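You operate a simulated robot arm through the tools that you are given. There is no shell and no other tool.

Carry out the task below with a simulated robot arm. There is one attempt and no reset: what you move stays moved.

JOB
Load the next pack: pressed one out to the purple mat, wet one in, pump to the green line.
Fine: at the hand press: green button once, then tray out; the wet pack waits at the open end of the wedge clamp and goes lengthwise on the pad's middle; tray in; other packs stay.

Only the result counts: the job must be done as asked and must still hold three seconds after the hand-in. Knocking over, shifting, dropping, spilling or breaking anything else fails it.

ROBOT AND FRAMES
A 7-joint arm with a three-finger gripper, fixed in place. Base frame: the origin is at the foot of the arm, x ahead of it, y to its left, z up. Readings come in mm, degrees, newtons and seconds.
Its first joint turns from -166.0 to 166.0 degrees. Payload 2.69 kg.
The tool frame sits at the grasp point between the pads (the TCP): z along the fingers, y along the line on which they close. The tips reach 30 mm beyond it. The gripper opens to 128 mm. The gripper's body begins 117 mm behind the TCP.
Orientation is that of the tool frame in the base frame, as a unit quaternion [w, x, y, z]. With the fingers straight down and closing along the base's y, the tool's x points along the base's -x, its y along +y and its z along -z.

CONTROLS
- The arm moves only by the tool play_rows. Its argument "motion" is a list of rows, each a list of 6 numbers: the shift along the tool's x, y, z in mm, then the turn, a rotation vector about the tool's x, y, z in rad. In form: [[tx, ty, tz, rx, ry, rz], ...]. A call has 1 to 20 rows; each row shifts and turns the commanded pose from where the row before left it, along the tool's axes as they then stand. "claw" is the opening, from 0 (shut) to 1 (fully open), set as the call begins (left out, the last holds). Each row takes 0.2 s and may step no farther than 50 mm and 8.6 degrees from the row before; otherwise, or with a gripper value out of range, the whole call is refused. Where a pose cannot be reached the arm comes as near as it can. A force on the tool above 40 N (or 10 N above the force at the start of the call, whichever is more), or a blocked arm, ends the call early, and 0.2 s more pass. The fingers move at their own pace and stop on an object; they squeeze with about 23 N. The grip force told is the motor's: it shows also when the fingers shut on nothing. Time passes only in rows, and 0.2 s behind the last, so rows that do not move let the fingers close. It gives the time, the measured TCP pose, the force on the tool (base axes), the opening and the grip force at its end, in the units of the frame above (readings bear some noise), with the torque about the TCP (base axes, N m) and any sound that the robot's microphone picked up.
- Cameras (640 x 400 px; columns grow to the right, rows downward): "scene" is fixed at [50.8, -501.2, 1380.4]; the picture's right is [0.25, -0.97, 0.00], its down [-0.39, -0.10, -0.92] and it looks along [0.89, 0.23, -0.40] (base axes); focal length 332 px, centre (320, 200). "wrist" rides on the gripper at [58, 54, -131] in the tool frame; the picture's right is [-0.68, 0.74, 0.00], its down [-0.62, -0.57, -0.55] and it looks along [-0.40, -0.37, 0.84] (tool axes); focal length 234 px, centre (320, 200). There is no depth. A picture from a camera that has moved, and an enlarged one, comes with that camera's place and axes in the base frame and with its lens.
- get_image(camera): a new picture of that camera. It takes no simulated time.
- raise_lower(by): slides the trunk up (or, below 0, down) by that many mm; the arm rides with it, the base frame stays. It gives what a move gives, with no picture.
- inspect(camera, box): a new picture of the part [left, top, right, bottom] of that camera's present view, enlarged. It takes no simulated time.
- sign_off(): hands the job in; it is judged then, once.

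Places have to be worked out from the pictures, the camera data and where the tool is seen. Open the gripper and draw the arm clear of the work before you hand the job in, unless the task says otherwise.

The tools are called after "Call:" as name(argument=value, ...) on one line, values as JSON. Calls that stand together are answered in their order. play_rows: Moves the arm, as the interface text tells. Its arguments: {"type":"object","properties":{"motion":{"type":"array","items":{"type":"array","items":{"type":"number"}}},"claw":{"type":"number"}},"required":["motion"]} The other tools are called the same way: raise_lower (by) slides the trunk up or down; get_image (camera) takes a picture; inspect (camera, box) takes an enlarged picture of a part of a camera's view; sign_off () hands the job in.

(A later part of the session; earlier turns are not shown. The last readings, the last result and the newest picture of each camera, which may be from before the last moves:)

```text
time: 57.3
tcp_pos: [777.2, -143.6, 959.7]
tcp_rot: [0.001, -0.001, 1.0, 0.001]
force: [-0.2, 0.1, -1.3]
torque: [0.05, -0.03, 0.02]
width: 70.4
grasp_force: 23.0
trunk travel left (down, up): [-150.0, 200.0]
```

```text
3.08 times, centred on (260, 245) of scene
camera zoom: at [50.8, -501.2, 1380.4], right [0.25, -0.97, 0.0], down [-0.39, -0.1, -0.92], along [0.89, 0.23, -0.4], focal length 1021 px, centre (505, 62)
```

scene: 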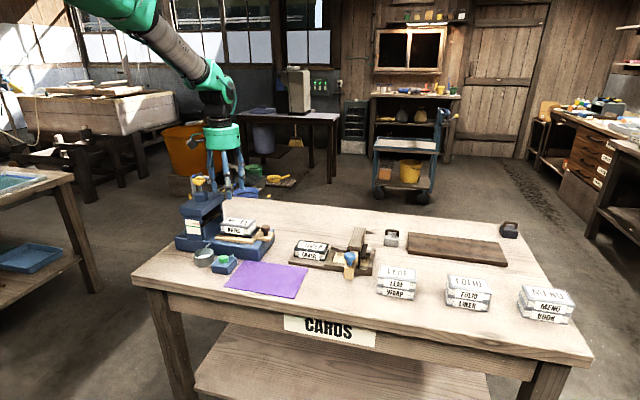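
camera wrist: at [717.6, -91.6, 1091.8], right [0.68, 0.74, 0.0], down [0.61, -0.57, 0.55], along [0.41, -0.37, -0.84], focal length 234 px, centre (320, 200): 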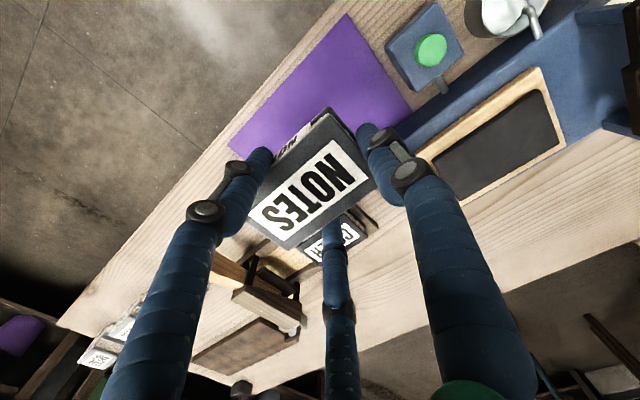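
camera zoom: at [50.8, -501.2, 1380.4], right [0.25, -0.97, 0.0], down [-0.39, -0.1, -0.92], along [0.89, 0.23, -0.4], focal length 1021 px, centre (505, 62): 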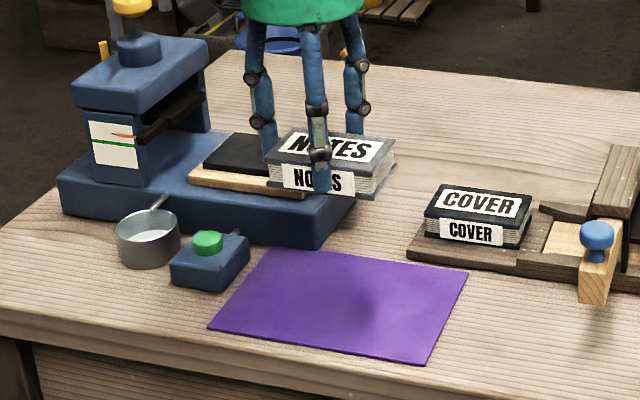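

Over the mat with the pack still held. I lower to just above the mat.

Call:
play_rows(motion=[[0, 0, 30, 0, 0, 0], [0, 0, 35, 0, 0, 0], [0, 0, 30, 0, 0, 0], [0, 0, 20, 0, 0, 0], [0, 0, 10, 0, 0, 0], [0, 0, 0, 0, 0, 0]])

Call:
inspect(camera="scene", box=[200, 210, 340, 320])

```text
time: 58.7
tcp_pos: [779.2, -143.8, 836.9]
tcp_rot: [0.002, -0.001, 1.0, 0.001]
force: [-0.5, 0.1, -1.3]
torque: [0.03, 0.01, 0.03]
width: 70.5
grasp_force: 23.3
trunk travel left (down, up): [-150.0, 200.0]
```

```text
3.64 times, centred on (270, 265) of scene
camera zoom: at [50.8, -501.2, 1380.4], right [0.25, -0.97, 0.0], down [-0.39, -0.1, -0.92], along [0.89, 0.23, -0.4], focal length 1206 px, centre (502, -36)
```

zoom: 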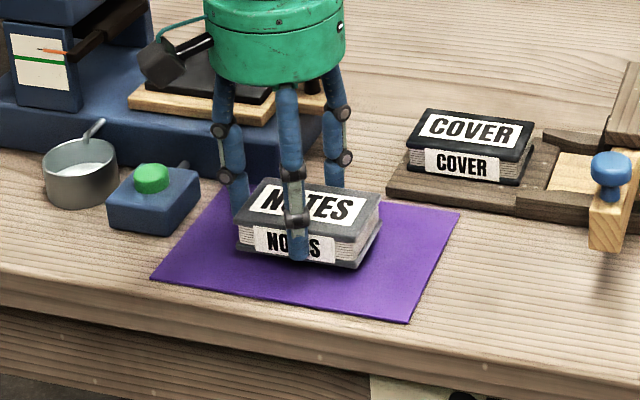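

Nearly down. I creep until the mat takes the load.

Call:
play_rows(motion=[[0, 0, 3, 0, 0, 0], [0, 0, 3, 0, 0, 0], [0, 0, 2, 0, 0, 0], [0, 0, 2, 0, 0, 0]])

```text
time: 59.7
tcp_pos: [778.1, -144.0, 824.9]
tcp_rot: [0.001, -0.002, 1.0, 0.001]
force: [0.7, 0.7, -2.2]
torque: [0.0, 0.0, -0.04]
width: 70.5
grasp_force: 22.9
trunk travel left (down, up): [-150.0, 200.0]
```

Not in contact yet; continuing in 1.5 mm steps.

Call:
play_rows(motion=[[0, 0, 1.5, 0, 0, 0], [0, 0, 1.5, 0, 0, 0], [0, 0, 0, 0, 0, 0]])

```text
time: 60.5
tcp_pos: [778.5, -144.1, 822.6]
tcp_rot: [0.003, -0.001, 1.0, 0.001]
force: [-2.3, -1.7, 11.1]
torque: [-0.09, 0.5, -0.01]
width: 70.4
grasp_force: 23.5
trunk travel left (down, up): [-150.0, 200.0]
```

Contact (11 N up) at the predicted height. I open and lift straight off.

Call:
play_rows(motion=[[0, 0, -0.5, 0, 0, 0], [0, 0, 0, 0, 0, 0], [0, 0, 0, 0, 0, 0], [0, 0, -10, 0, 0, 0], [0, 0, -25, 0, 0, 0], [0, 0, -40, 0, 0, 0], [0, 0, -45, 0, 0, 0], [0, 0, 0, 0, 0, 0]], claw=0.66)

Call:
inspect(camera="scene", box=[200, 210, 340, 320])

Call:
get_image(camera="wrist")

```text
time: 62.3
tcp_pos: [776.7, -142.5, 944.7]
tcp_rot: [0.001, -0.001, 1.0, 0.001]
force: [-0.8, -1.0, 0.5]
torque: [0.01, -0.04, 0.0]
width: 84.3
grasp_force: 0.0
trunk travel left (down, up): [-150.0, 200.0]
```

```text
3.64 times, centred on (270, 265) of scene
camera zoom: at [50.8, -501.2, 1380.4], right [0.25, -0.97, 0.0], down [-0.39, -0.1, -0.92], along [0.89, 0.23, -0.4], focal length 1206 px, centre (502, -36)
```

zoom: 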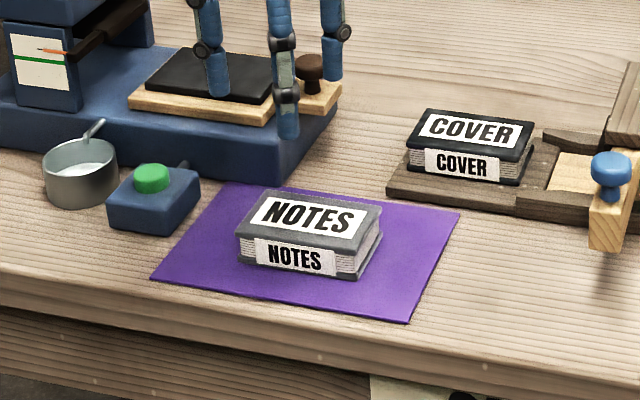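

```text
taken
camera wrist: at [718.6, -90.7, 1075.6], right [0.68, 0.74, 0.0], down [0.61, -0.57, 0.55], along [0.41, -0.37, -0.84], focal length 234 px, centre (320, 200)
```

wrist: 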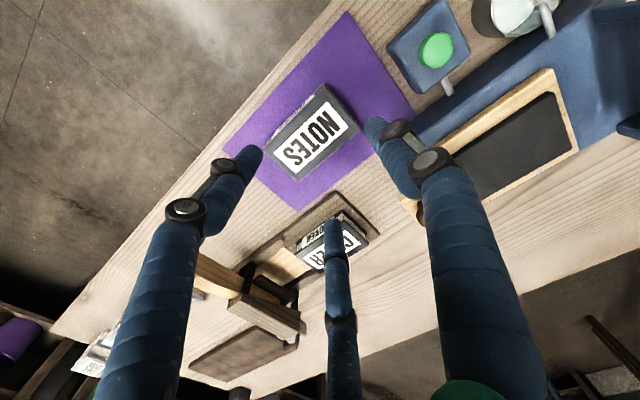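

NOTES rests well inside the mat. Next the COVER pack: I move above the clamp's open end and look.

Call:
play_rows(motion=[[0, 0, -20, 0, 0, 0], [-34, -18, 0, 0, 0, 0], [-34, -18, 0, 0, 0, 0], [-34, -18, 0, 0, 0, 0], [-34, -18, 0, 0, 0, 0], [0, 0, 0, 0, 0, 0]])

Call:
get_image(camera="wrist")

Call:
inspect(camera="wrist", box=[190, 60, 450, 280])

Call:
inspect(camera="wrist", box=[400, 0, 640, 150])

Call:
inspect(camera="scene", box=[280, 190, 400, 290])

```text
time: 63.7
tcp_pos: [914.5, -215.3, 961.8]
tcp_rot: [0.001, -0.001, 1.0, 0.001]
force: [0.8, -0.4, -0.4]
torque: [0.04, 0.01, -0.01]
width: 84.3
grasp_force: 0.1
trunk travel left (down, up): [-150.0, 200.0]
```

```text
taken
camera wrist: at [855.2, -163.3, 1093.3], right [0.68, 0.74, 0.0], down [0.62, -0.57, 0.55], along [0.41, -0.37, -0.84], focal length 234 px, centre (320, 200)
```

wrist: 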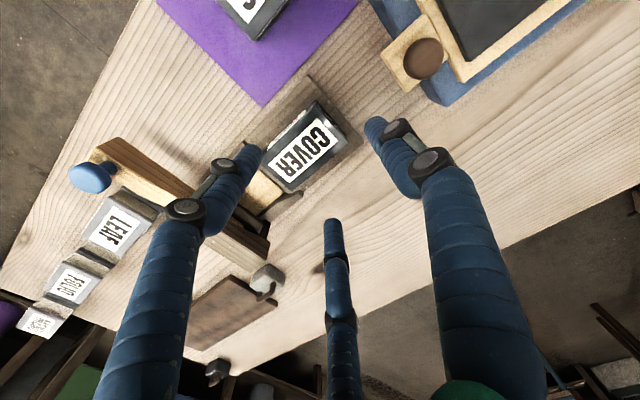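

```text
1.82 times, centred on (320, 170) of wrist
camera zoom: at [855.2, -163.3, 1093.3], right [0.68, 0.74, 0.0], down [0.62, -0.57, 0.55], along [0.41, -0.37, -0.84], focal length 426 px, centre (320, 254)
```

zoom: 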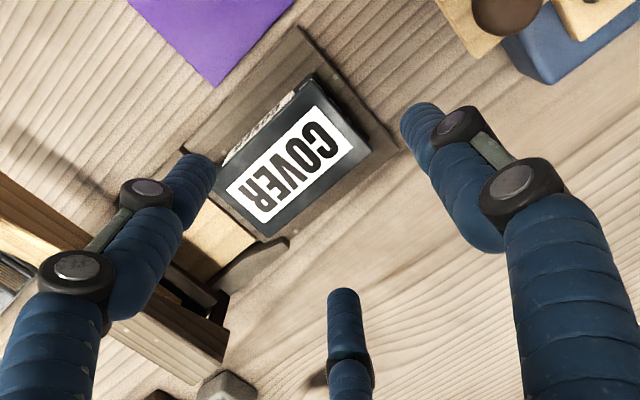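

```text
2.67 times, centred on (520, 75) of wrist
camera zoom: at [855.2, -163.3, 1093.3], right [0.68, 0.74, 0.0], down [0.62, -0.57, 0.55], along [0.41, -0.37, -0.84], focal length 624 px, centre (-213, 533)
```

zoom: 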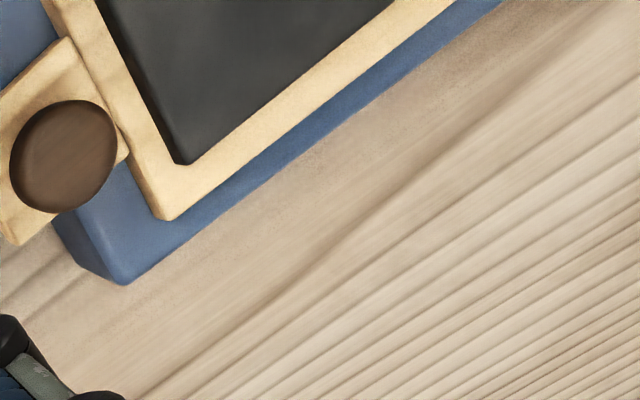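

```text
4.00 times, centred on (340, 240) of scene
camera zoom: at [50.8, -501.2, 1380.4], right [0.25, -0.97, 0.0], down [-0.39, -0.1, -0.92], along [0.89, 0.23, -0.4], focal length 1327 px, centre (240, 40)
```

zoom: 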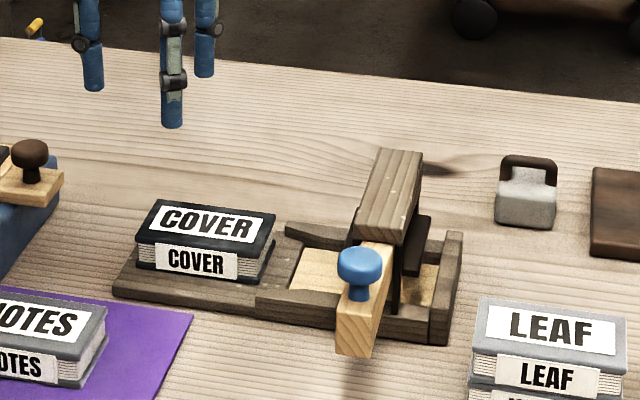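

COVER: centre ≈ (919, −248), x 890–947, y −297…−199. Same style grip: TCP (919, −232). I lower to just above and recheck.

Call:
play_rows(motion=[[-4.5, -16.7, 0, 0, 0, 0], [0, 0, 30, 0, 0, 0], [0, 0, 30, 0, 0, 0], [0, 0, 30, 0, 0, 0], [0, 0, 0, 0, 0, 0]], claw=0.66)

Call:
inspect(camera="wrist", box=[190, 60, 450, 280])

Call:
inspect(camera="scene", box=[280, 190, 400, 290])

```text
time: 64.9
tcp_pos: [918.3, -232.6, 873.0]
tcp_rot: [0.002, -0.001, 1.0, 0.001]
force: [0.4, 0.3, -0.4]
torque: [-0.01, 0.02, -0.02]
width: 84.5
grasp_force: 0.0
trunk travel left (down, up): [-150.0, 200.0]
```

```text
1.82 times, centred on (320, 170) of wrist
camera zoom: at [860.2, -179.8, 1003.4], right [0.68, 0.74, 0.0], down [0.61, -0.57, 0.55], along [0.41, -0.37, -0.84], focal length 426 px, centre (320, 254)
```

zoom: 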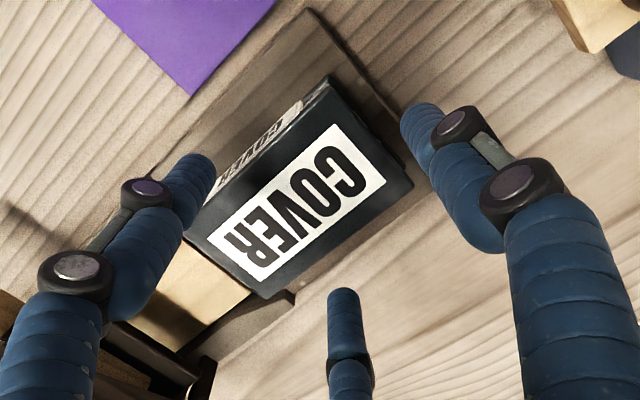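

```text
4.00 times, centred on (340, 240) of scene
camera zoom: at [50.8, -501.2, 1380.4], right [0.25, -0.97, 0.0], down [-0.39, -0.1, -0.92], along [0.89, 0.23, -0.4], focal length 1327 px, centre (240, 40)
```

zoom: 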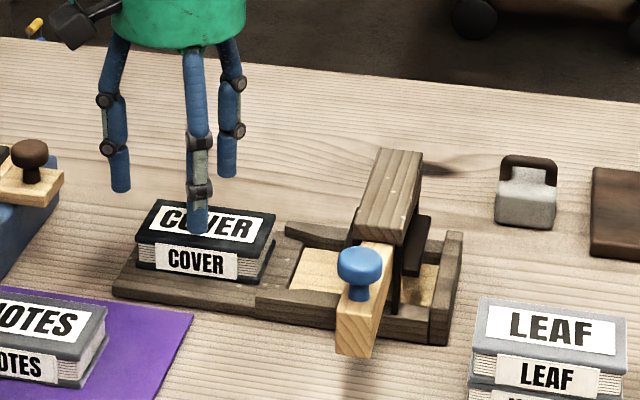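

Alignment is good (COVER centre (918, −249)). I descend around it with small final steps to feel for the board.

Call:
play_rows(motion=[[0, 0, 12, 0, 0, 0], [0, 0, 10, 0, 0, 0], [0, 0, 6, 0, 0, 0], [0, 0, 4, 0, 0, 0], [0, 0, 2, 0, 0, 0], [0, 0, 0, 0, 0, 0]])

Call:
inspect(camera="scene", box=[290, 215, 370, 275])

Call:
inspect(camera="wrist", box=[190, 60, 450, 280])

```text
time: 66.3
tcp_pos: [918.3, -232.0, 839.1]
tcp_rot: [0.001, -0.001, 1.0, 0.001]
force: [-0.3, -0.3, 0.0]
torque: [0.0, 0.01, 0.05]
width: 84.4
grasp_force: 0.0
trunk travel left (down, up): [-150.0, 200.0]
```

```text
6.67 times, centred on (330, 245) of scene
camera zoom: at [50.8, -501.2, 1380.4], right [0.25, -0.97, 0.0], down [-0.39, -0.1, -0.92], along [0.89, 0.23, -0.4], focal length 2211 px, centre (253, -100)
```

zoom: 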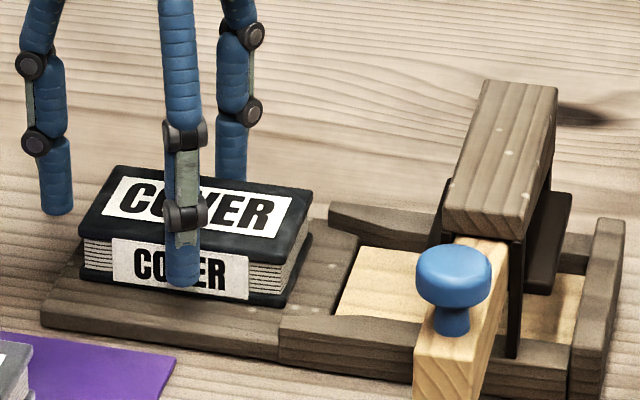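

```text
1.82 times, centred on (320, 170) of wrist
camera zoom: at [859.7, -179.6, 970.2], right [0.68, 0.74, 0.0], down [0.61, -0.57, 0.55], along [0.41, -0.37, -0.84], focal length 426 px, centre (320, 254)
```

zoom: 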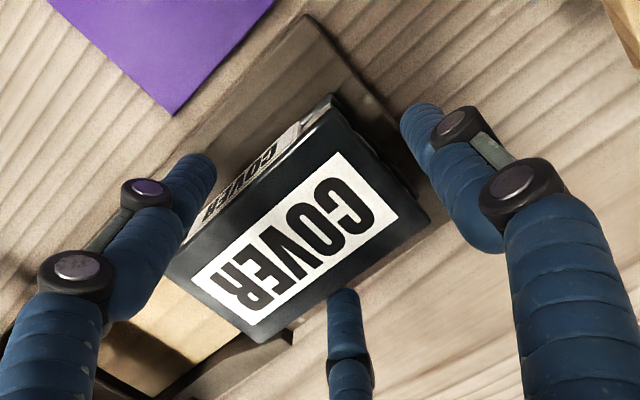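

Tips are ~7 mm above the board; 3 mm lower and then close on COVER.

Call:
play_rows(motion=[[0, 0, 3, 0, 0, 0], [0, 0, 0, 0, 0, 0]])

Call:
play_rows(motion=[[0, 0, 0, 0, 0, 0], [0, 0, 0, 0, 0, 0], [0, 0, 0, 0, 0, 0]], claw=0.2)

Call:
inspect(camera="scene", box=[290, 215, 370, 275])

Call:
inspect(camera="wrist", box=[190, 60, 450, 280])

```text
time: 66.9
tcp_pos: [918.2, -231.5, 836.3]
tcp_rot: [0.001, -0.001, 1.0, 0.001]
force: [-0.1, 0.3, -0.4]
torque: [0.01, -0.03, -0.01]
width: 84.2
grasp_force: 0.1
trunk travel left (down, up): [-150.0, 200.0]
```

```text
time: 67.7
tcp_pos: [917.8, -231.9, 836.6]
tcp_rot: [0.001, -0.001, 1.0, 0.001]
force: [1.2, -1.9, 3.1]
torque: [-0.13, -0.06, 0.02]
width: 70.2
grasp_force: 22.4
trunk travel left (down, up): [-150.0, 200.0]
```

```text
6.67 times, centred on (330, 245) of scene
camera zoom: at [50.8, -501.2, 1380.4], right [0.25, -0.97, 0.0], down [-0.39, -0.1, -0.92], along [0.89, 0.23, -0.4], focal length 2211 px, centre (253, -100)
```

zoom: 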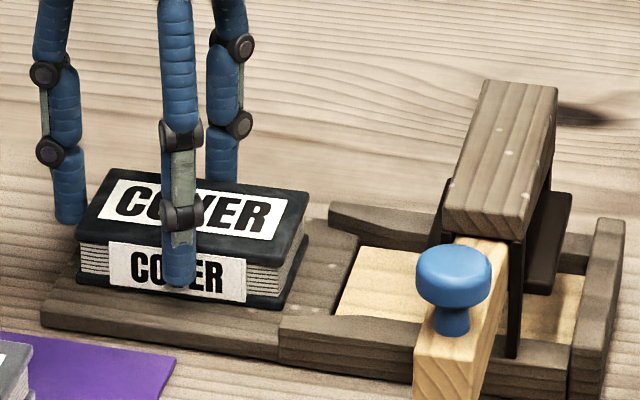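

```text
1.82 times, centred on (320, 170) of wrist
camera zoom: at [859.5, -179.7, 967.9], right [0.68, 0.74, 0.0], down [0.61, -0.57, 0.55], along [0.41, -0.37, -0.84], focal length 426 px, centre (320, 254)
```

zoom: 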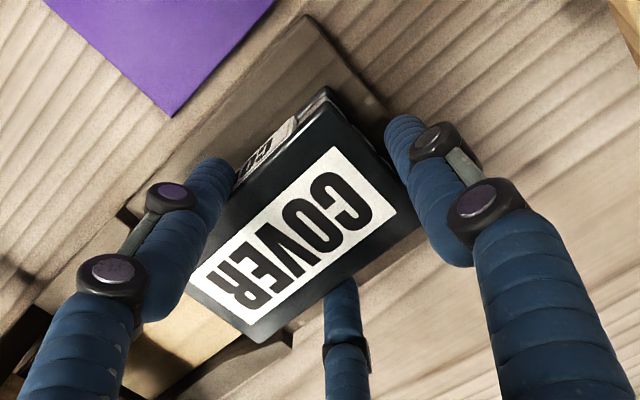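

Gripped at 70 mm. I lift COVER slowly.

Call:
play_rows(motion=[[0, 0, -3, 0, 0, 0], [0, 0, -5, 0, 0, 0], [0, 0, -8, 0, 0, 0], [0, 0, -15, 0, 0, 0], [0, 0, -20, 0, 0, 0], [0, 0, -25, 0, 0, 0], [0, 0, 0, 0, 0, 0]])

Call:
inspect(camera="scene", box=[280, 190, 400, 290])

Call:
inspect(camera="wrist", box=[190, 60, 450, 280])

Call:
get_image(camera="wrist")

```text
time: 69.3
tcp_pos: [917.0, -232.6, 912.9]
tcp_rot: [0.002, -0.001, 1.0, 0.001]
force: [0.2, -1.0, 0.2]
torque: [0.01, -0.02, 0.0]
width: 70.0
grasp_force: 22.9
trunk travel left (down, up): [-150.0, 200.0]
```

```text
4.00 times, centred on (340, 240) of scene
camera zoom: at [50.8, -501.2, 1380.4], right [0.25, -0.97, 0.0], down [-0.39, -0.1, -0.92], along [0.89, 0.23, -0.4], focal length 1327 px, centre (240, 40)
```

zoom: 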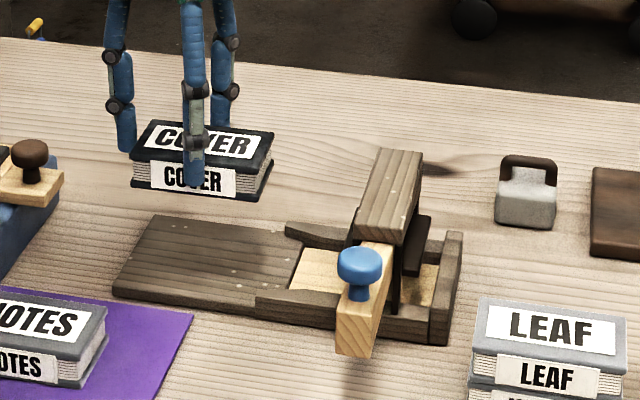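

```text
1.82 times, centred on (320, 170) of wrist
camera zoom: at [858.9, -179.8, 1043.4], right [0.68, 0.74, 0.0], down [0.61, -0.57, 0.55], along [0.41, -0.37, -0.84], focal length 426 px, centre (320, 254)
```

zoom: 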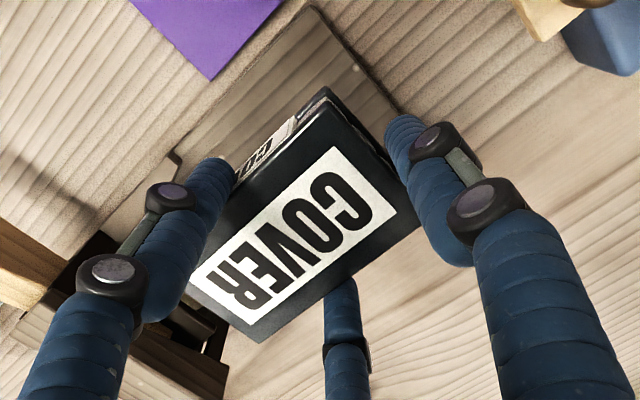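

```text
taken
camera wrist: at [858.9, -179.8, 1043.4], right [0.68, 0.74, 0.0], down [0.61, -0.57, 0.55], along [0.41, -0.37, -0.84], focal length 234 px, centre (320, 200)
```

wrist: 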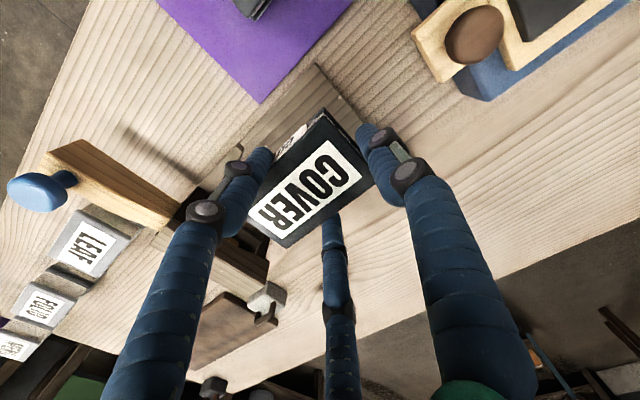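

COVER is held level. Now I measure the empty pad from the scene camera before going there.

Call:
inspect(camera="scene", box=[210, 205, 290, 265])

Call:
inspect(camera="scene", box=[175, 200, 275, 270])

```text
6.67 times, centred on (250, 235) of scene
camera zoom: at [50.8, -501.2, 1380.4], right [0.25, -0.97, 0.0], down [-0.39, -0.1, -0.92], along [0.89, 0.23, -0.4], focal length 2211 px, centre (787, -33)
```

zoom: 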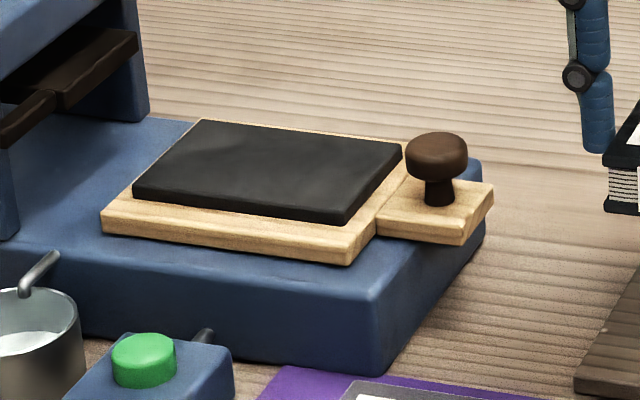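

```text
5.71 times, centred on (225, 235) of scene
camera zoom: at [50.8, -501.2, 1380.4], right [0.25, -0.97, 0.0], down [-0.39, -0.1, -0.92], along [0.89, 0.23, -0.4], focal length 1896 px, centre (863, 0)
```

zoom: 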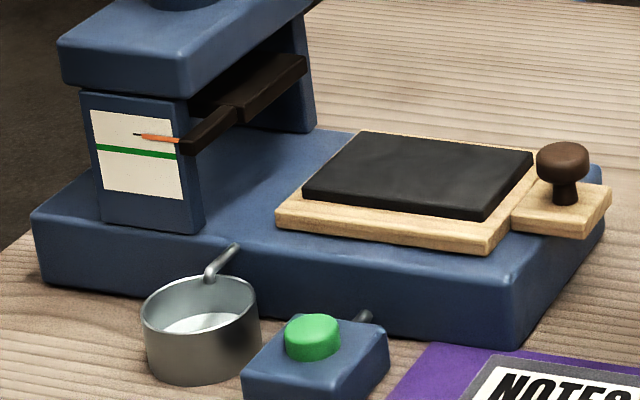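

I move part way toward the tray so the wrist camera can see the empty pad beside the held pack.

Call:
play_rows(motion=[[0, 0, -25, 0, 0, 0], [0, 0, -22, 0, 0, 0], [9, 24.2, 0, 0, 0, 0], [9, 24.2, 0, 0, 0, 0], [9, 24.2, 0, 0, 0, 0], [0, 0, 0, 0, 0, 0]])

Call:
inspect(camera="wrist", box=[340, 0, 600, 160])

Call:
inspect(camera="wrist", box=[190, 60, 450, 280])

```text
time: 70.7
tcp_pos: [891.2, -158.3, 960.0]
tcp_rot: [0.003, -0.001, 1.0, 0.0]
force: [-0.3, 1.1, -1.2]
torque: [-0.01, 0.01, 0.0]
width: 70.3
grasp_force: 23.0
trunk travel left (down, up): [-150.0, 200.0]
```

```text
2.46 times, centred on (470, 80) of wrist
camera zoom: at [832.8, -107.5, 1091.0], right [0.68, 0.74, 0.0], down [0.61, -0.57, 0.55], along [0.41, -0.37, -0.84], focal length 576 px, centre (-49, 495)
```

zoom: 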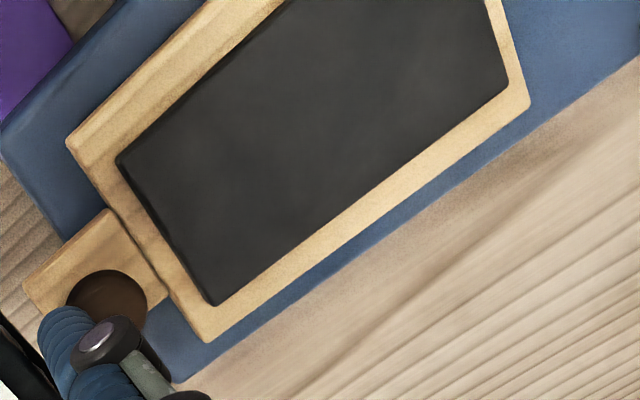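

```text
1.82 times, centred on (320, 170) of wrist
camera zoom: at [832.8, -107.5, 1091.0], right [0.68, 0.74, 0.0], down [0.61, -0.57, 0.55], along [0.41, -0.37, -0.84], focal length 426 px, centre (320, 254)
```

zoom: 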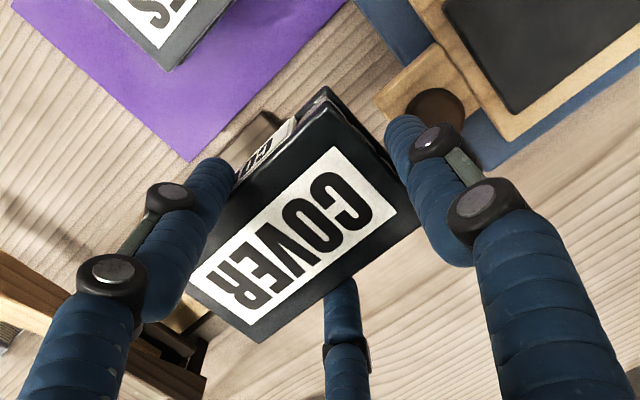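

Pad spans x 881–950, y −72…35 (centre ≈ (916, −18.5)); the held pack's centre is about 14 mm −y of the TCP. Target TCP (917, −4.5). I fly over at z=960.

Call:
play_rows(motion=[[-3.7, 22, 0, 0, 0, 0], [-3.7, 22, 0, 0, 0, 0], [-3.7, 22, 0, 0, 0, 0], [-3.7, 22, 0, 0, 0, 0], [-3.7, 22, 0, 0, 0, 0], [-3.7, 22, 0, 0, 0, 0], [-3.6, 21.7, 0, 0, 0, 0], [0, 0, 20, 0, 0, 0], [0, 0, 20, 0, 0, 0], [0, 0, 10, 0, 0, 0], [0, 0, 0, 0, 0, 0]])

Call:
inspect(camera="wrist", box=[190, 60, 450, 280])

Call:
inspect(camera="scene", box=[180, 185, 290, 260])

```text
time: 73.1
tcp_pos: [916.6, -5.3, 909.8]
tcp_rot: [0.001, -0.001, 1.0, 0.001]
force: [-0.2, -0.7, -0.9]
torque: [0.03, 0.0, -0.01]
width: 70.4
grasp_force: 22.9
trunk travel left (down, up): [-150.0, 200.0]
```

```text
1.82 times, centred on (320, 170) of wrist
camera zoom: at [858.5, 46.6, 1040.5], right [0.68, 0.74, 0.0], down [0.61, -0.57, 0.55], along [0.41, -0.37, -0.84], focal length 426 px, centre (320, 254)
```

zoom: 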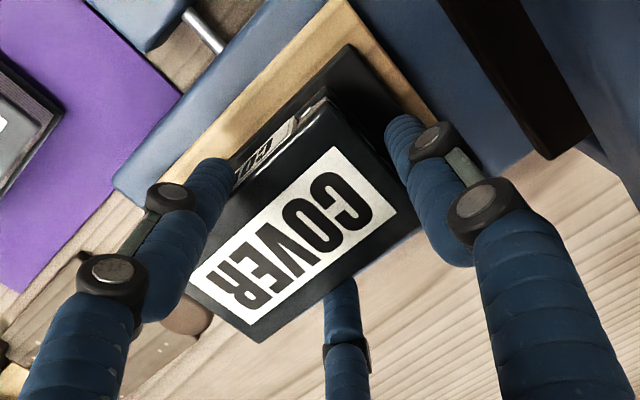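

```text
5.33 times, centred on (235, 222) of scene
camera zoom: at [50.8, -501.2, 1380.4], right [0.25, -0.97, 0.0], down [-0.39, -0.1, -0.92], along [0.89, 0.23, -0.4], focal length 1769 px, centre (773, 80)
```

zoom: 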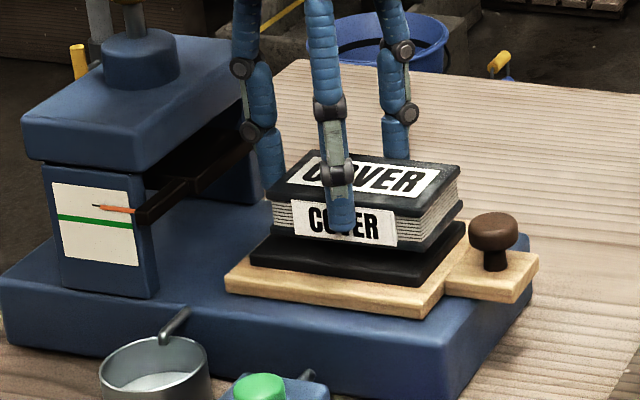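

COVER hangs right above the pad, well aligned, with margins visible all around. I lower gently until the pad takes it.

Call:
play_rows(motion=[[0, 0, 5, 0, 0, 0], [0, 0, 4, 0, 0, 0], [0, 0, 3, 0, 0, 0], [0, 0, 2, 0, 0, 0], [0, 0, 0, 0, 0, 0]])

Call:
inspect(camera="scene", box=[180, 185, 290, 260])

```text
time: 74.3
tcp_pos: [916.3, -6.2, 896.6]
tcp_rot: [0.002, -0.001, 1.0, 0.001]
force: [0.3, 0.4, 1.2]
torque: [0.04, 0.06, -0.01]
width: 70.2
grasp_force: 22.8
trunk travel left (down, up): [-150.0, 200.0]
```

```text
5.33 times, centred on (235, 222) of scene
camera zoom: at [50.8, -501.2, 1380.4], right [0.25, -0.97, 0.0], down [-0.39, -0.1, -0.92], along [0.89, 0.23, -0.4], focal length 1769 px, centre (773, 80)
```

zoom: 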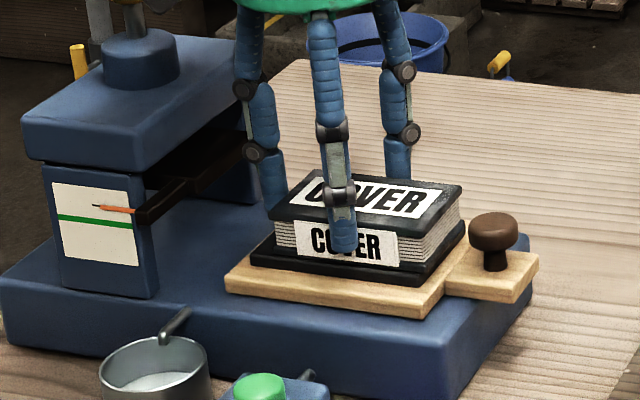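

Almost touching. A couple more 1 mm steps.

Call:
play_rows(motion=[[0, 0, 1, 0, 0, 0], [0, 0, 1, 0, 0, 0], [0, 0, 0, 0, 0, 0]])

```text
time: 75.1
tcp_pos: [916.9, -6.0, 894.9]
tcp_rot: [0.001, -0.001, 1.0, 0.001]
force: [-0.3, 0.6, 5.1]
torque: [-0.07, 0.16, 0.01]
width: 70.2
grasp_force: 22.9
trunk travel left (down, up): [-150.0, 200.0]
```

Contact at 5 N. I open to release and lift straight up.

Call:
play_rows(motion=[[0, 0, 0, 0, 0, 0], [0, 0, 0, 0, 0, 0], [0, 0, -8, 0, 0, 0], [0, 0, -20, 0, 0, 0], [0, 0, -30, 0, 0, 0], [0, 0, -40, 0, 0, 0], [0, 0, 0, 0, 0, 0]], claw=0.64)

Call:
inspect(camera="wrist", box=[190, 40, 450, 240])

Call:
inspect(camera="scene", box=[180, 185, 290, 260])

```text
time: 76.7
tcp_pos: [916.3, -6.6, 991.6]
tcp_rot: [0.002, -0.001, 1.0, 0.001]
force: [-0.4, -0.2, 0.4]
torque: [0.01, -0.05, 0.02]
width: 81.7
grasp_force: 0.0
trunk travel left (down, up): [-150.0, 200.0]
```

```text
2.00 times, centred on (320, 140) of wrist
camera zoom: at [857.2, 46.3, 1122.9], right [0.68, 0.74, 0.0], down [0.61, -0.57, 0.55], along [0.41, -0.37, -0.84], focal length 468 px, centre (320, 320)
```

zoom: 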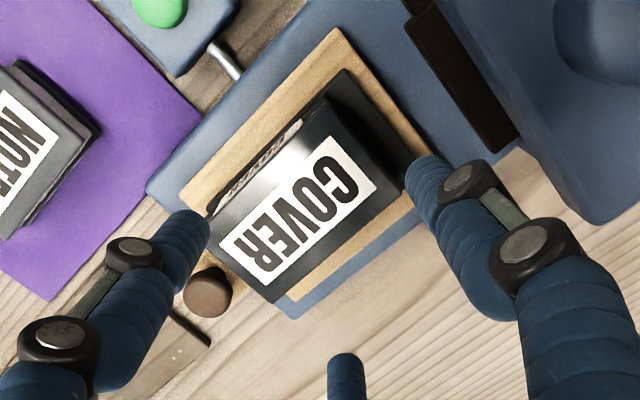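

```text
5.33 times, centred on (235, 222) of scene
camera zoom: at [50.8, -501.2, 1380.4], right [0.25, -0.97, 0.0], down [-0.39, -0.1, -0.92], along [0.89, 0.23, -0.4], focal length 1769 px, centre (773, 80)
```

zoom: 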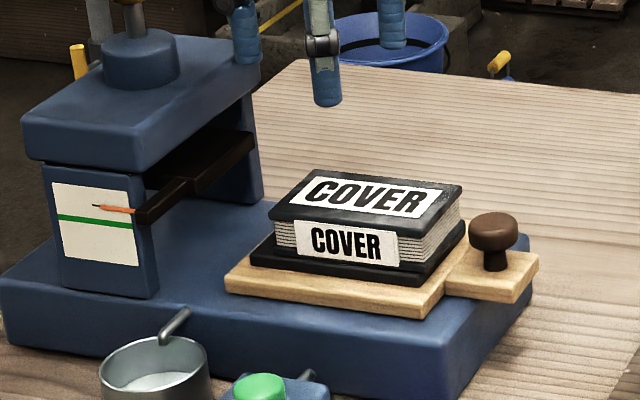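

COVER lies lengthwise at the pad's middle. Now tray in: I go behind the knob on its −y side with the fingers shut, to push it home.

Call:
play_rows(motion=[[0, -35, 0, 0, 0, 0], [0, -35, 0, 0, 0, 0], [0, -35, 0, 0, 0, 0], [-0.5, -34, 0, 0, 0, 0], [0, 0, 35, 0, 0, 0], [0, 0, 35, 0, 0, 0], [0, 0, 25, 0, 0, 0], [0, 0, 10, 0, 0, 0], [0, 0, 0, 0, 0, 0]], claw=0)

Call:
inspect(camera="wrist", box=[210, 60, 430, 220])

Call:
inspect(camera="scene", box=[190, 185, 300, 260])

```text
time: 78.7
tcp_pos: [916.5, -145.4, 885.1]
tcp_rot: [0.003, -0.001, 1.0, 0.0]
force: [0.2, -0.3, -0.3]
torque: [0.02, 0.0, 0.02]
width: 2.0
grasp_force: 23.2
trunk travel left (down, up): [-150.0, 200.0]
```

```text
2.50 times, centred on (320, 140) of wrist
camera zoom: at [858.4, -93.2, 1017.2], right [0.68, 0.74, 0.0], down [0.61, -0.57, 0.55], along [0.41, -0.37, -0.84], focal length 585 px, centre (320, 350)
```

zoom: 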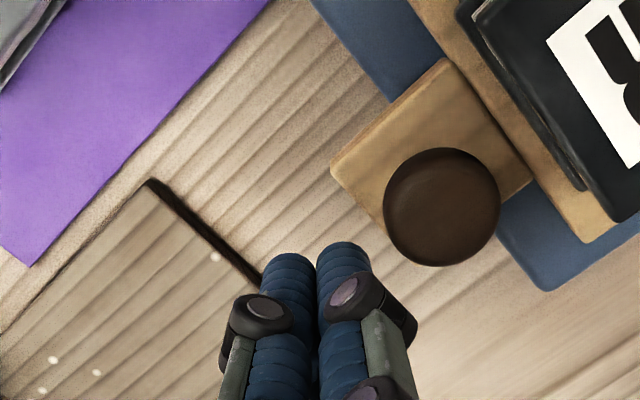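

```text
5.33 times, centred on (245, 222) of scene
camera zoom: at [50.8, -501.2, 1380.4], right [0.25, -0.97, 0.0], down [-0.39, -0.1, -0.92], along [0.89, 0.23, -0.4], focal length 1769 px, centre (720, 80)
```

zoom: 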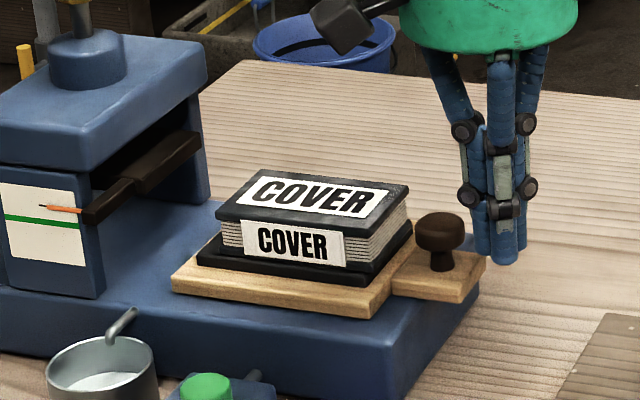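

Knob at (915.5, −104). I push it in +y steadily.

Call:
play_rows(motion=[[0, 5, 0, 0, 0, 0], [0, 5, 0, 0, 0, 0], [0, 5, 0, 0, 0, 0], [0, 6, 0, 0, 0, 0], [0, 7, 0, 0, 0, 0], [0, 8, 0, 0, 0, 0], [0, 8, 0, 0, 0, 0], [0, 8, 0, 0, 0, 0], [0, 8, 0, 0, 0, 0], [0, 0, 0, 0, 0, 0]])

Call:
inspect(camera="scene", box=[180, 185, 290, 260])

Call:
inspect(camera="wrist", box=[210, 60, 430, 220])

```text
time: 80.9
tcp_pos: [917.2, -85.2, 886.0]
tcp_rot: [0.002, -0.001, 1.0, 0.002]
force: [-0.5, 0.3, 0.5]
torque: [-0.04, 0.01, 0.0]
width: 2.3
grasp_force: 23.3
trunk travel left (down, up): [-150.0, 200.0]
```

```text
5.33 times, centred on (235, 222) of scene
camera zoom: at [50.8, -501.2, 1380.4], right [0.25, -0.97, 0.0], down [-0.39, -0.1, -0.92], along [0.89, 0.23, -0.4], focal length 1769 px, centre (773, 80)
```

zoom: 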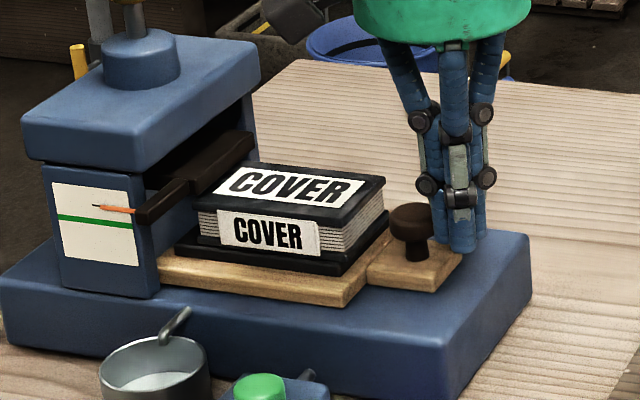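

```text
2.50 times, centred on (320, 140) of wrist
camera zoom: at [858.2, -32.9, 1016.9], right [0.68, 0.74, 0.0], down [0.61, -0.57, 0.55], along [0.41, -0.37, -0.84], focal length 585 px, centre (320, 350)
```

zoom: 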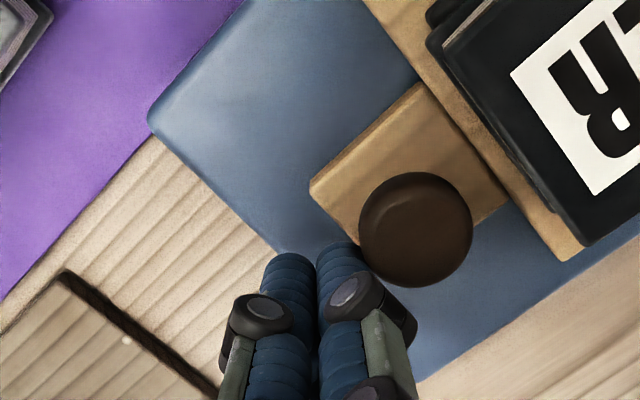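

The tray slides in freely with COVER undisturbed. I continue, watching the pack pass under the platen.

Call:
play_rows(motion=[[0, 4, 0, 0, 0, 0], [0, 5, 0, 0, 0, 0], [0, 6, 0, 0, 0, 0], [0, 6, 0, 0, 0, 0], [0, 6, 0, 0, 0, 0], [0, 5, 0, 0, 0, 0], [0, 4, 0, 0, 0, 0], [0, 0, 0, 0, 0, 0]])

Call:
inspect(camera="scene", box=[180, 185, 290, 260])

```text
time: 82.7
tcp_pos: [918.3, -49.6, 887.1]
tcp_rot: [0.002, -0.001, 1.0, 0.0]
force: [0.3, -1.1, 0.5]
torque: [-0.04, 0.02, 0.02]
width: 2.3
grasp_force: 22.4
trunk travel left (down, up): [-150.0, 200.0]
```

```text
5.33 times, centred on (235, 222) of scene
camera zoom: at [50.8, -501.2, 1380.4], right [0.25, -0.97, 0.0], down [-0.39, -0.1, -0.92], along [0.89, 0.23, -0.4], focal length 1769 px, centre (773, 80)
```

zoom: 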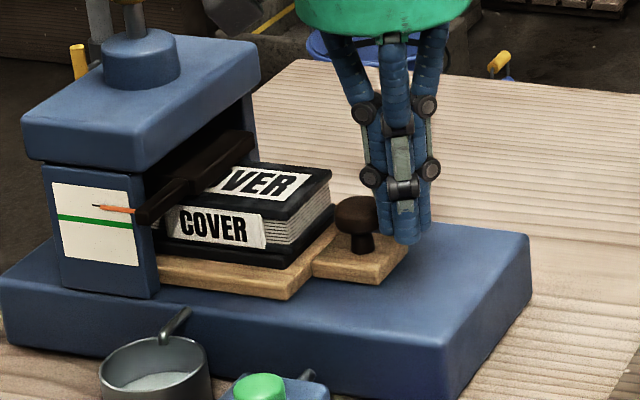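

COVER passes under the platen with no resistance. I keep pushing toward the inner stop.

Call:
play_rows(motion=[[0, 4, 0, 0, 0, 0], [0, 5, 0, 0, 0, 0], [0, 5, 0, 0, 0, 0], [0, 5, 0, 0, 0, 0], [0, 5, 0, 0, 0, 0], [0, 5, 0, 0, 0, 0], [0, 4, 0, 0, 0, 0], [0, 4, 0, 0, 0, 0], [0, 0, 0, 0, 0, 0]])

Call:
inspect(camera="scene", box=[180, 185, 290, 260])

Call:
inspect(camera="wrist", box=[210, 60, 430, 220])

```text
time: 84.7
tcp_pos: [918.0, -12.5, 886.9]
tcp_rot: [0.002, -0.001, 1.0, 0.001]
force: [-0.7, 0.2, -0.2]
torque: [-0.01, -0.01, 0.01]
width: 2.3
grasp_force: 23.0
trunk travel left (down, up): [-150.0, 200.0]
```

```text
5.33 times, centred on (235, 222) of scene
camera zoom: at [50.8, -501.2, 1380.4], right [0.25, -0.97, 0.0], down [-0.39, -0.1, -0.92], along [0.89, 0.23, -0.4], focal length 1769 px, centre (773, 80)
```

zoom: 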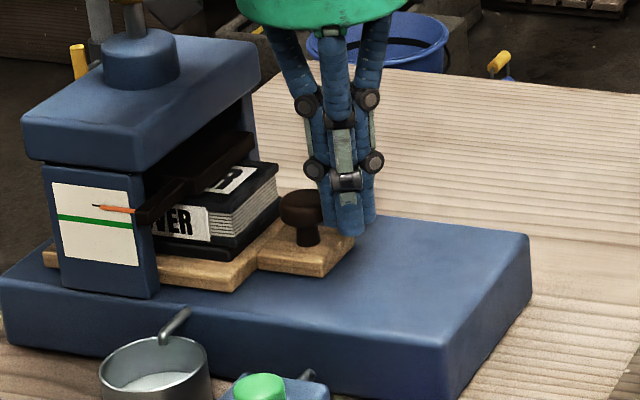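

```text
2.50 times, centred on (320, 140) of wrist
camera zoom: at [858.7, 40.9, 1018.0], right [0.68, 0.74, 0.0], down [0.61, -0.57, 0.55], along [0.41, -0.37, -0.84], focal length 585 px, centre (320, 350)
```

zoom: 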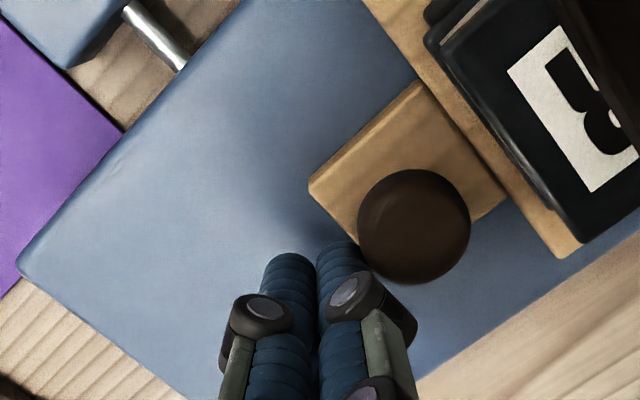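

About 6–7 mm short of the original tray position. I creep on until the stop is felt.

Call:
play_rows(motion=[[0, 2, 0, 0, 0, 0], [0, 2, 0, 0, 0, 0], [0, 2, 0, 0, 0, 0], [0, 2, 0, 0, 0, 0], [0, 2, 0, 0, 0, 0], [0, 0, 0, 0, 0, 0]])

Call:
inspect(camera="scene", box=[170, 205, 280, 275])

```text
time: 86.1
tcp_pos: [916.7, -3.3, 885.9]
tcp_rot: [0.002, -0.001, 1.0, 0.0]
force: [-0.5, -0.3, 0.6]
torque: [-0.01, 0.03, 0.01]
width: 2.2
grasp_force: 23.1
trunk travel left (down, up): [-150.0, 200.0]
```

```text
5.71 times, centred on (225, 240) of scene
camera zoom: at [50.8, -501.2, 1380.4], right [0.25, -0.97, 0.0], down [-0.39, -0.1, -0.92], along [0.89, 0.23, -0.4], focal length 1896 px, centre (863, -29)
```

zoom: 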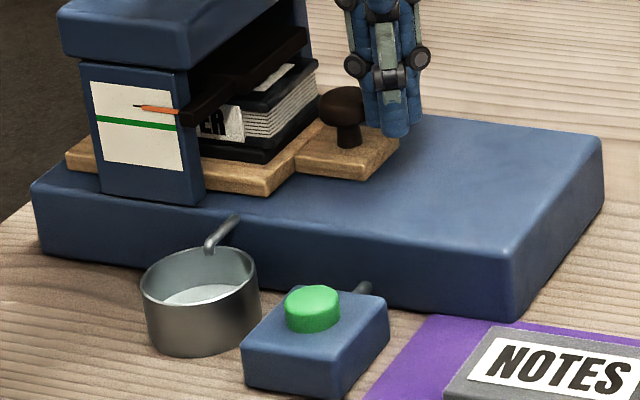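

It now matches the original tray image within about a millimetre. A couple more small steps to check for the stop.

Call:
play_rows(motion=[[0, 1, 0, 0, 0, 0], [0, 1, 0, 0, 0, 0], [0, 1, 0, 0, 0, 0], [0, 0, 0, 0, 0, 0]])

Call:
inspect(camera="scene", box=[170, 205, 280, 275])

```text
time: 87.1
tcp_pos: [917.5, -0.5, 887.0]
tcp_rot: [0.001, 0.0, 1.0, 0.0]
force: [3.5, -23.6, -0.1]
torque: [-0.56, -0.11, -0.11]
width: 2.0
grasp_force: 23.1
trunk travel left (down, up): [-150.0, 200.0]
```

```text
5.71 times, centred on (225, 240) of scene
camera zoom: at [50.8, -501.2, 1380.4], right [0.25, -0.97, 0.0], down [-0.39, -0.1, -0.92], along [0.89, 0.23, -0.4], focal length 1896 px, centre (863, -29)
```

zoom: 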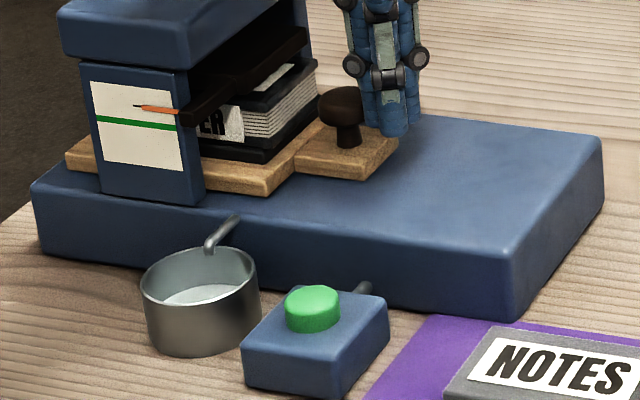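

The inner stop is felt (−24 N): tray is home. I back off, rise, and move above the pump knob (≈ (918, 121, 1015)).

Call:
play_rows(motion=[[0, -8, 0, 0, 0, 0], [0, -10, 0, 0, 0, 0], [0, 0, -45, 0, 0, 0], [0, 0, -48, 0, 0, 0], [0, 0, -48, 0, 0, 0], [0, 0, -48, 0, 0, 0], [0, 0, -25, 0, 0, 0], [0, 25, 0, 0, 0, 0], [0, 25, 0, 0, 0, 0], [0, 0, 0, 0, 0, 0]])

Call:
get_image(camera="wrist")

Call:
inspect(camera="scene", box=[160, 130, 300, 260])

Call:
inspect(camera="scene", box=[180, 165, 240, 245])

```text
time: 89.3
tcp_pos: [915.9, 33.6, 1101.3]
tcp_rot: [0.002, -0.001, 1.0, 0.002]
force: [0.1, 0.6, 0.0]
torque: [-0.04, -0.03, 0.0]
width: 2.2
grasp_force: 23.2
trunk travel left (down, up): [-150.0, 200.0]
```

```text
taken
camera wrist: at [857.5, 85.9, 1232.4], right [0.68, 0.74, 0.0], down [0.61, -0.57, 0.55], along [0.41, -0.37, -0.84], focal length 234 px, centre (320, 200)
```

wrist: 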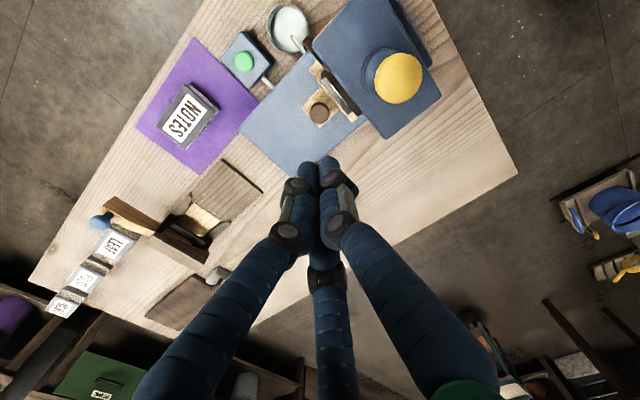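

```text
3.08 times, centred on (230, 195) of scene
camera zoom: at [50.8, -501.2, 1380.4], right [0.25, -0.97, 0.0], down [-0.39, -0.1, -0.92], along [0.89, 0.23, -0.4], focal length 1021 px, centre (597, 215)
```

zoom: 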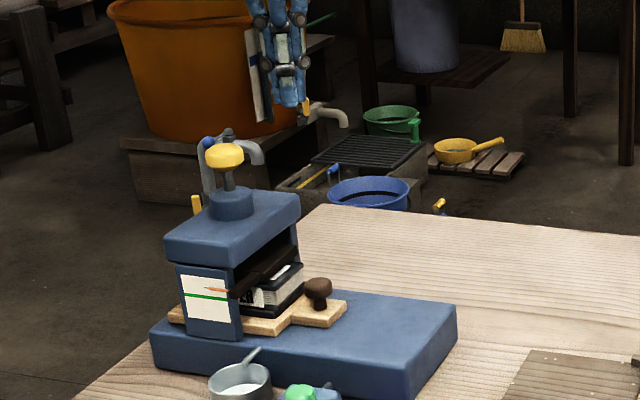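

```text
5.00 times, centred on (210, 205) of scene
camera zoom: at [50.8, -501.2, 1380.4], right [0.25, -0.97, 0.0], down [-0.39, -0.1, -0.92], along [0.89, 0.23, -0.4], focal length 1658 px, centre (870, 175)
```

zoom: 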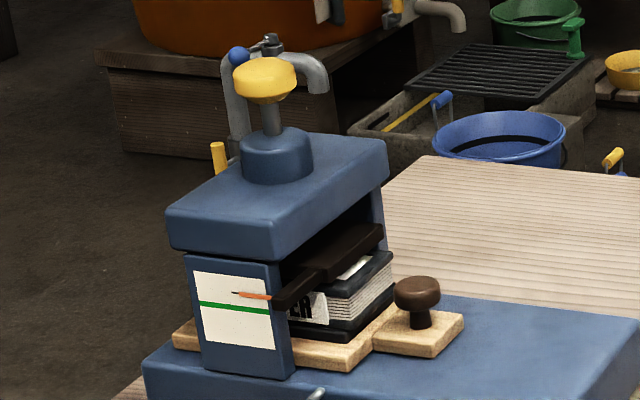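

Pump knob top at about (916.5, 119.5, 1018). I move over it and come down to a few mm above.

Call:
play_rows(motion=[[0, 29, 0, 0, 0, 0], [0, 29, 0, 0, 0, 0], [-0.5, 28, 0, 0, 0, 0], [0, 0, 20, 0, 0, 0], [0, 0, 15, 0, 0, 0], [0, 0, 0, 0, 0, 0]])

Call:
inspect(camera="wrist", box=[210, 60, 430, 220])

Call:
inspect(camera="scene", box=[160, 140, 260, 240])

```text
time: 90.7
tcp_pos: [917.3, 118.3, 1065.1]
tcp_rot: [0.001, -0.001, 1.0, 0.001]
force: [-0.4, 0.5, -0.5]
torque: [0.0, 0.03, 0.02]
width: 2.4
grasp_force: 23.0
trunk travel left (down, up): [-150.0, 200.0]
```

```text
2.50 times, centred on (320, 140) of wrist
camera zoom: at [858.2, 171.1, 1196.8], right [0.68, 0.74, 0.0], down [0.61, -0.57, 0.55], along [0.41, -0.37, -0.84], focal length 585 px, centre (320, 350)
```

zoom: 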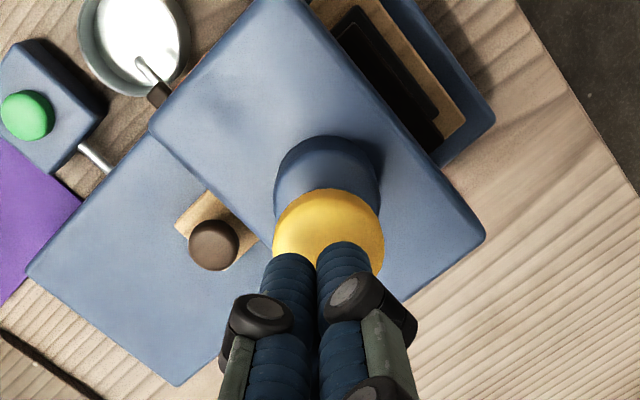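

```text
4.00 times, centred on (210, 190) of scene
camera zoom: at [50.8, -501.2, 1380.4], right [0.25, -0.97, 0.0], down [-0.39, -0.1, -0.92], along [0.89, 0.23, -0.4], focal length 1327 px, centre (760, 240)
```

zoom: 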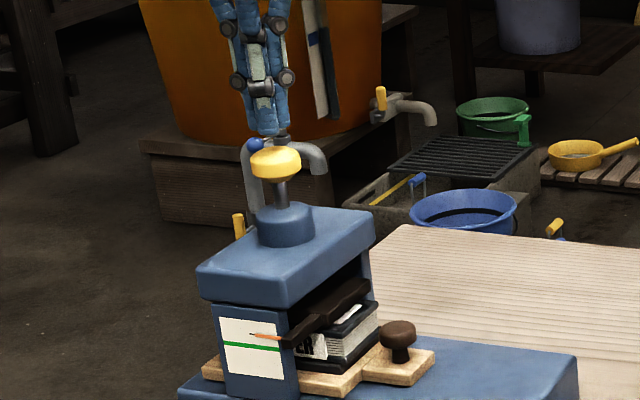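

Well centred above the knob. I lower to contact and press a first stroke slowly.

Call:
play_rows(motion=[[0, 3, 6, 0, 0, 0], [0, 0, 5, 0, 0, 0], [0, 0, 3, 0, 0, 0], [0, 0, 3, 0, 0, 0], [0, 0, 2, 0, 0, 0], [0, 0, 2, 0, 0, 0]])

Call:
inspect(camera="scene", box=[160, 150, 240, 240])

```text
time: 92.1
tcp_pos: [916.9, 122.6, 1046.0]
tcp_rot: [0.002, 0.0, 1.0, 0.001]
force: [0.1, -0.1, 0.9]
torque: [-0.03, -0.03, -0.01]
width: 2.3
grasp_force: 23.2
trunk travel left (down, up): [-150.0, 200.0]
```

```text
4.44 times, centred on (200, 195) of scene
camera zoom: at [50.8, -501.2, 1380.4], right [0.25, -0.97, 0.0], down [-0.39, -0.1, -0.92], along [0.89, 0.23, -0.4], focal length 1474 px, centre (853, 222)
```

zoom: 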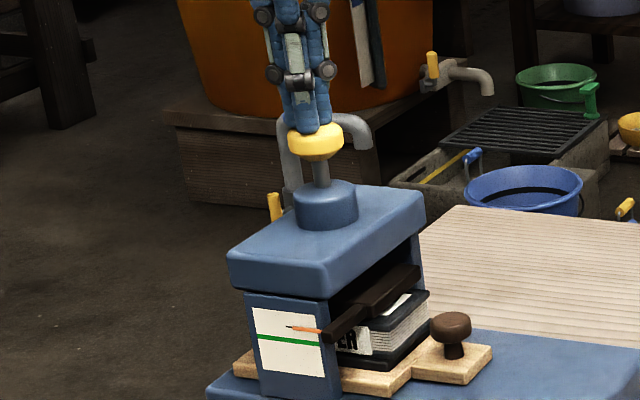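

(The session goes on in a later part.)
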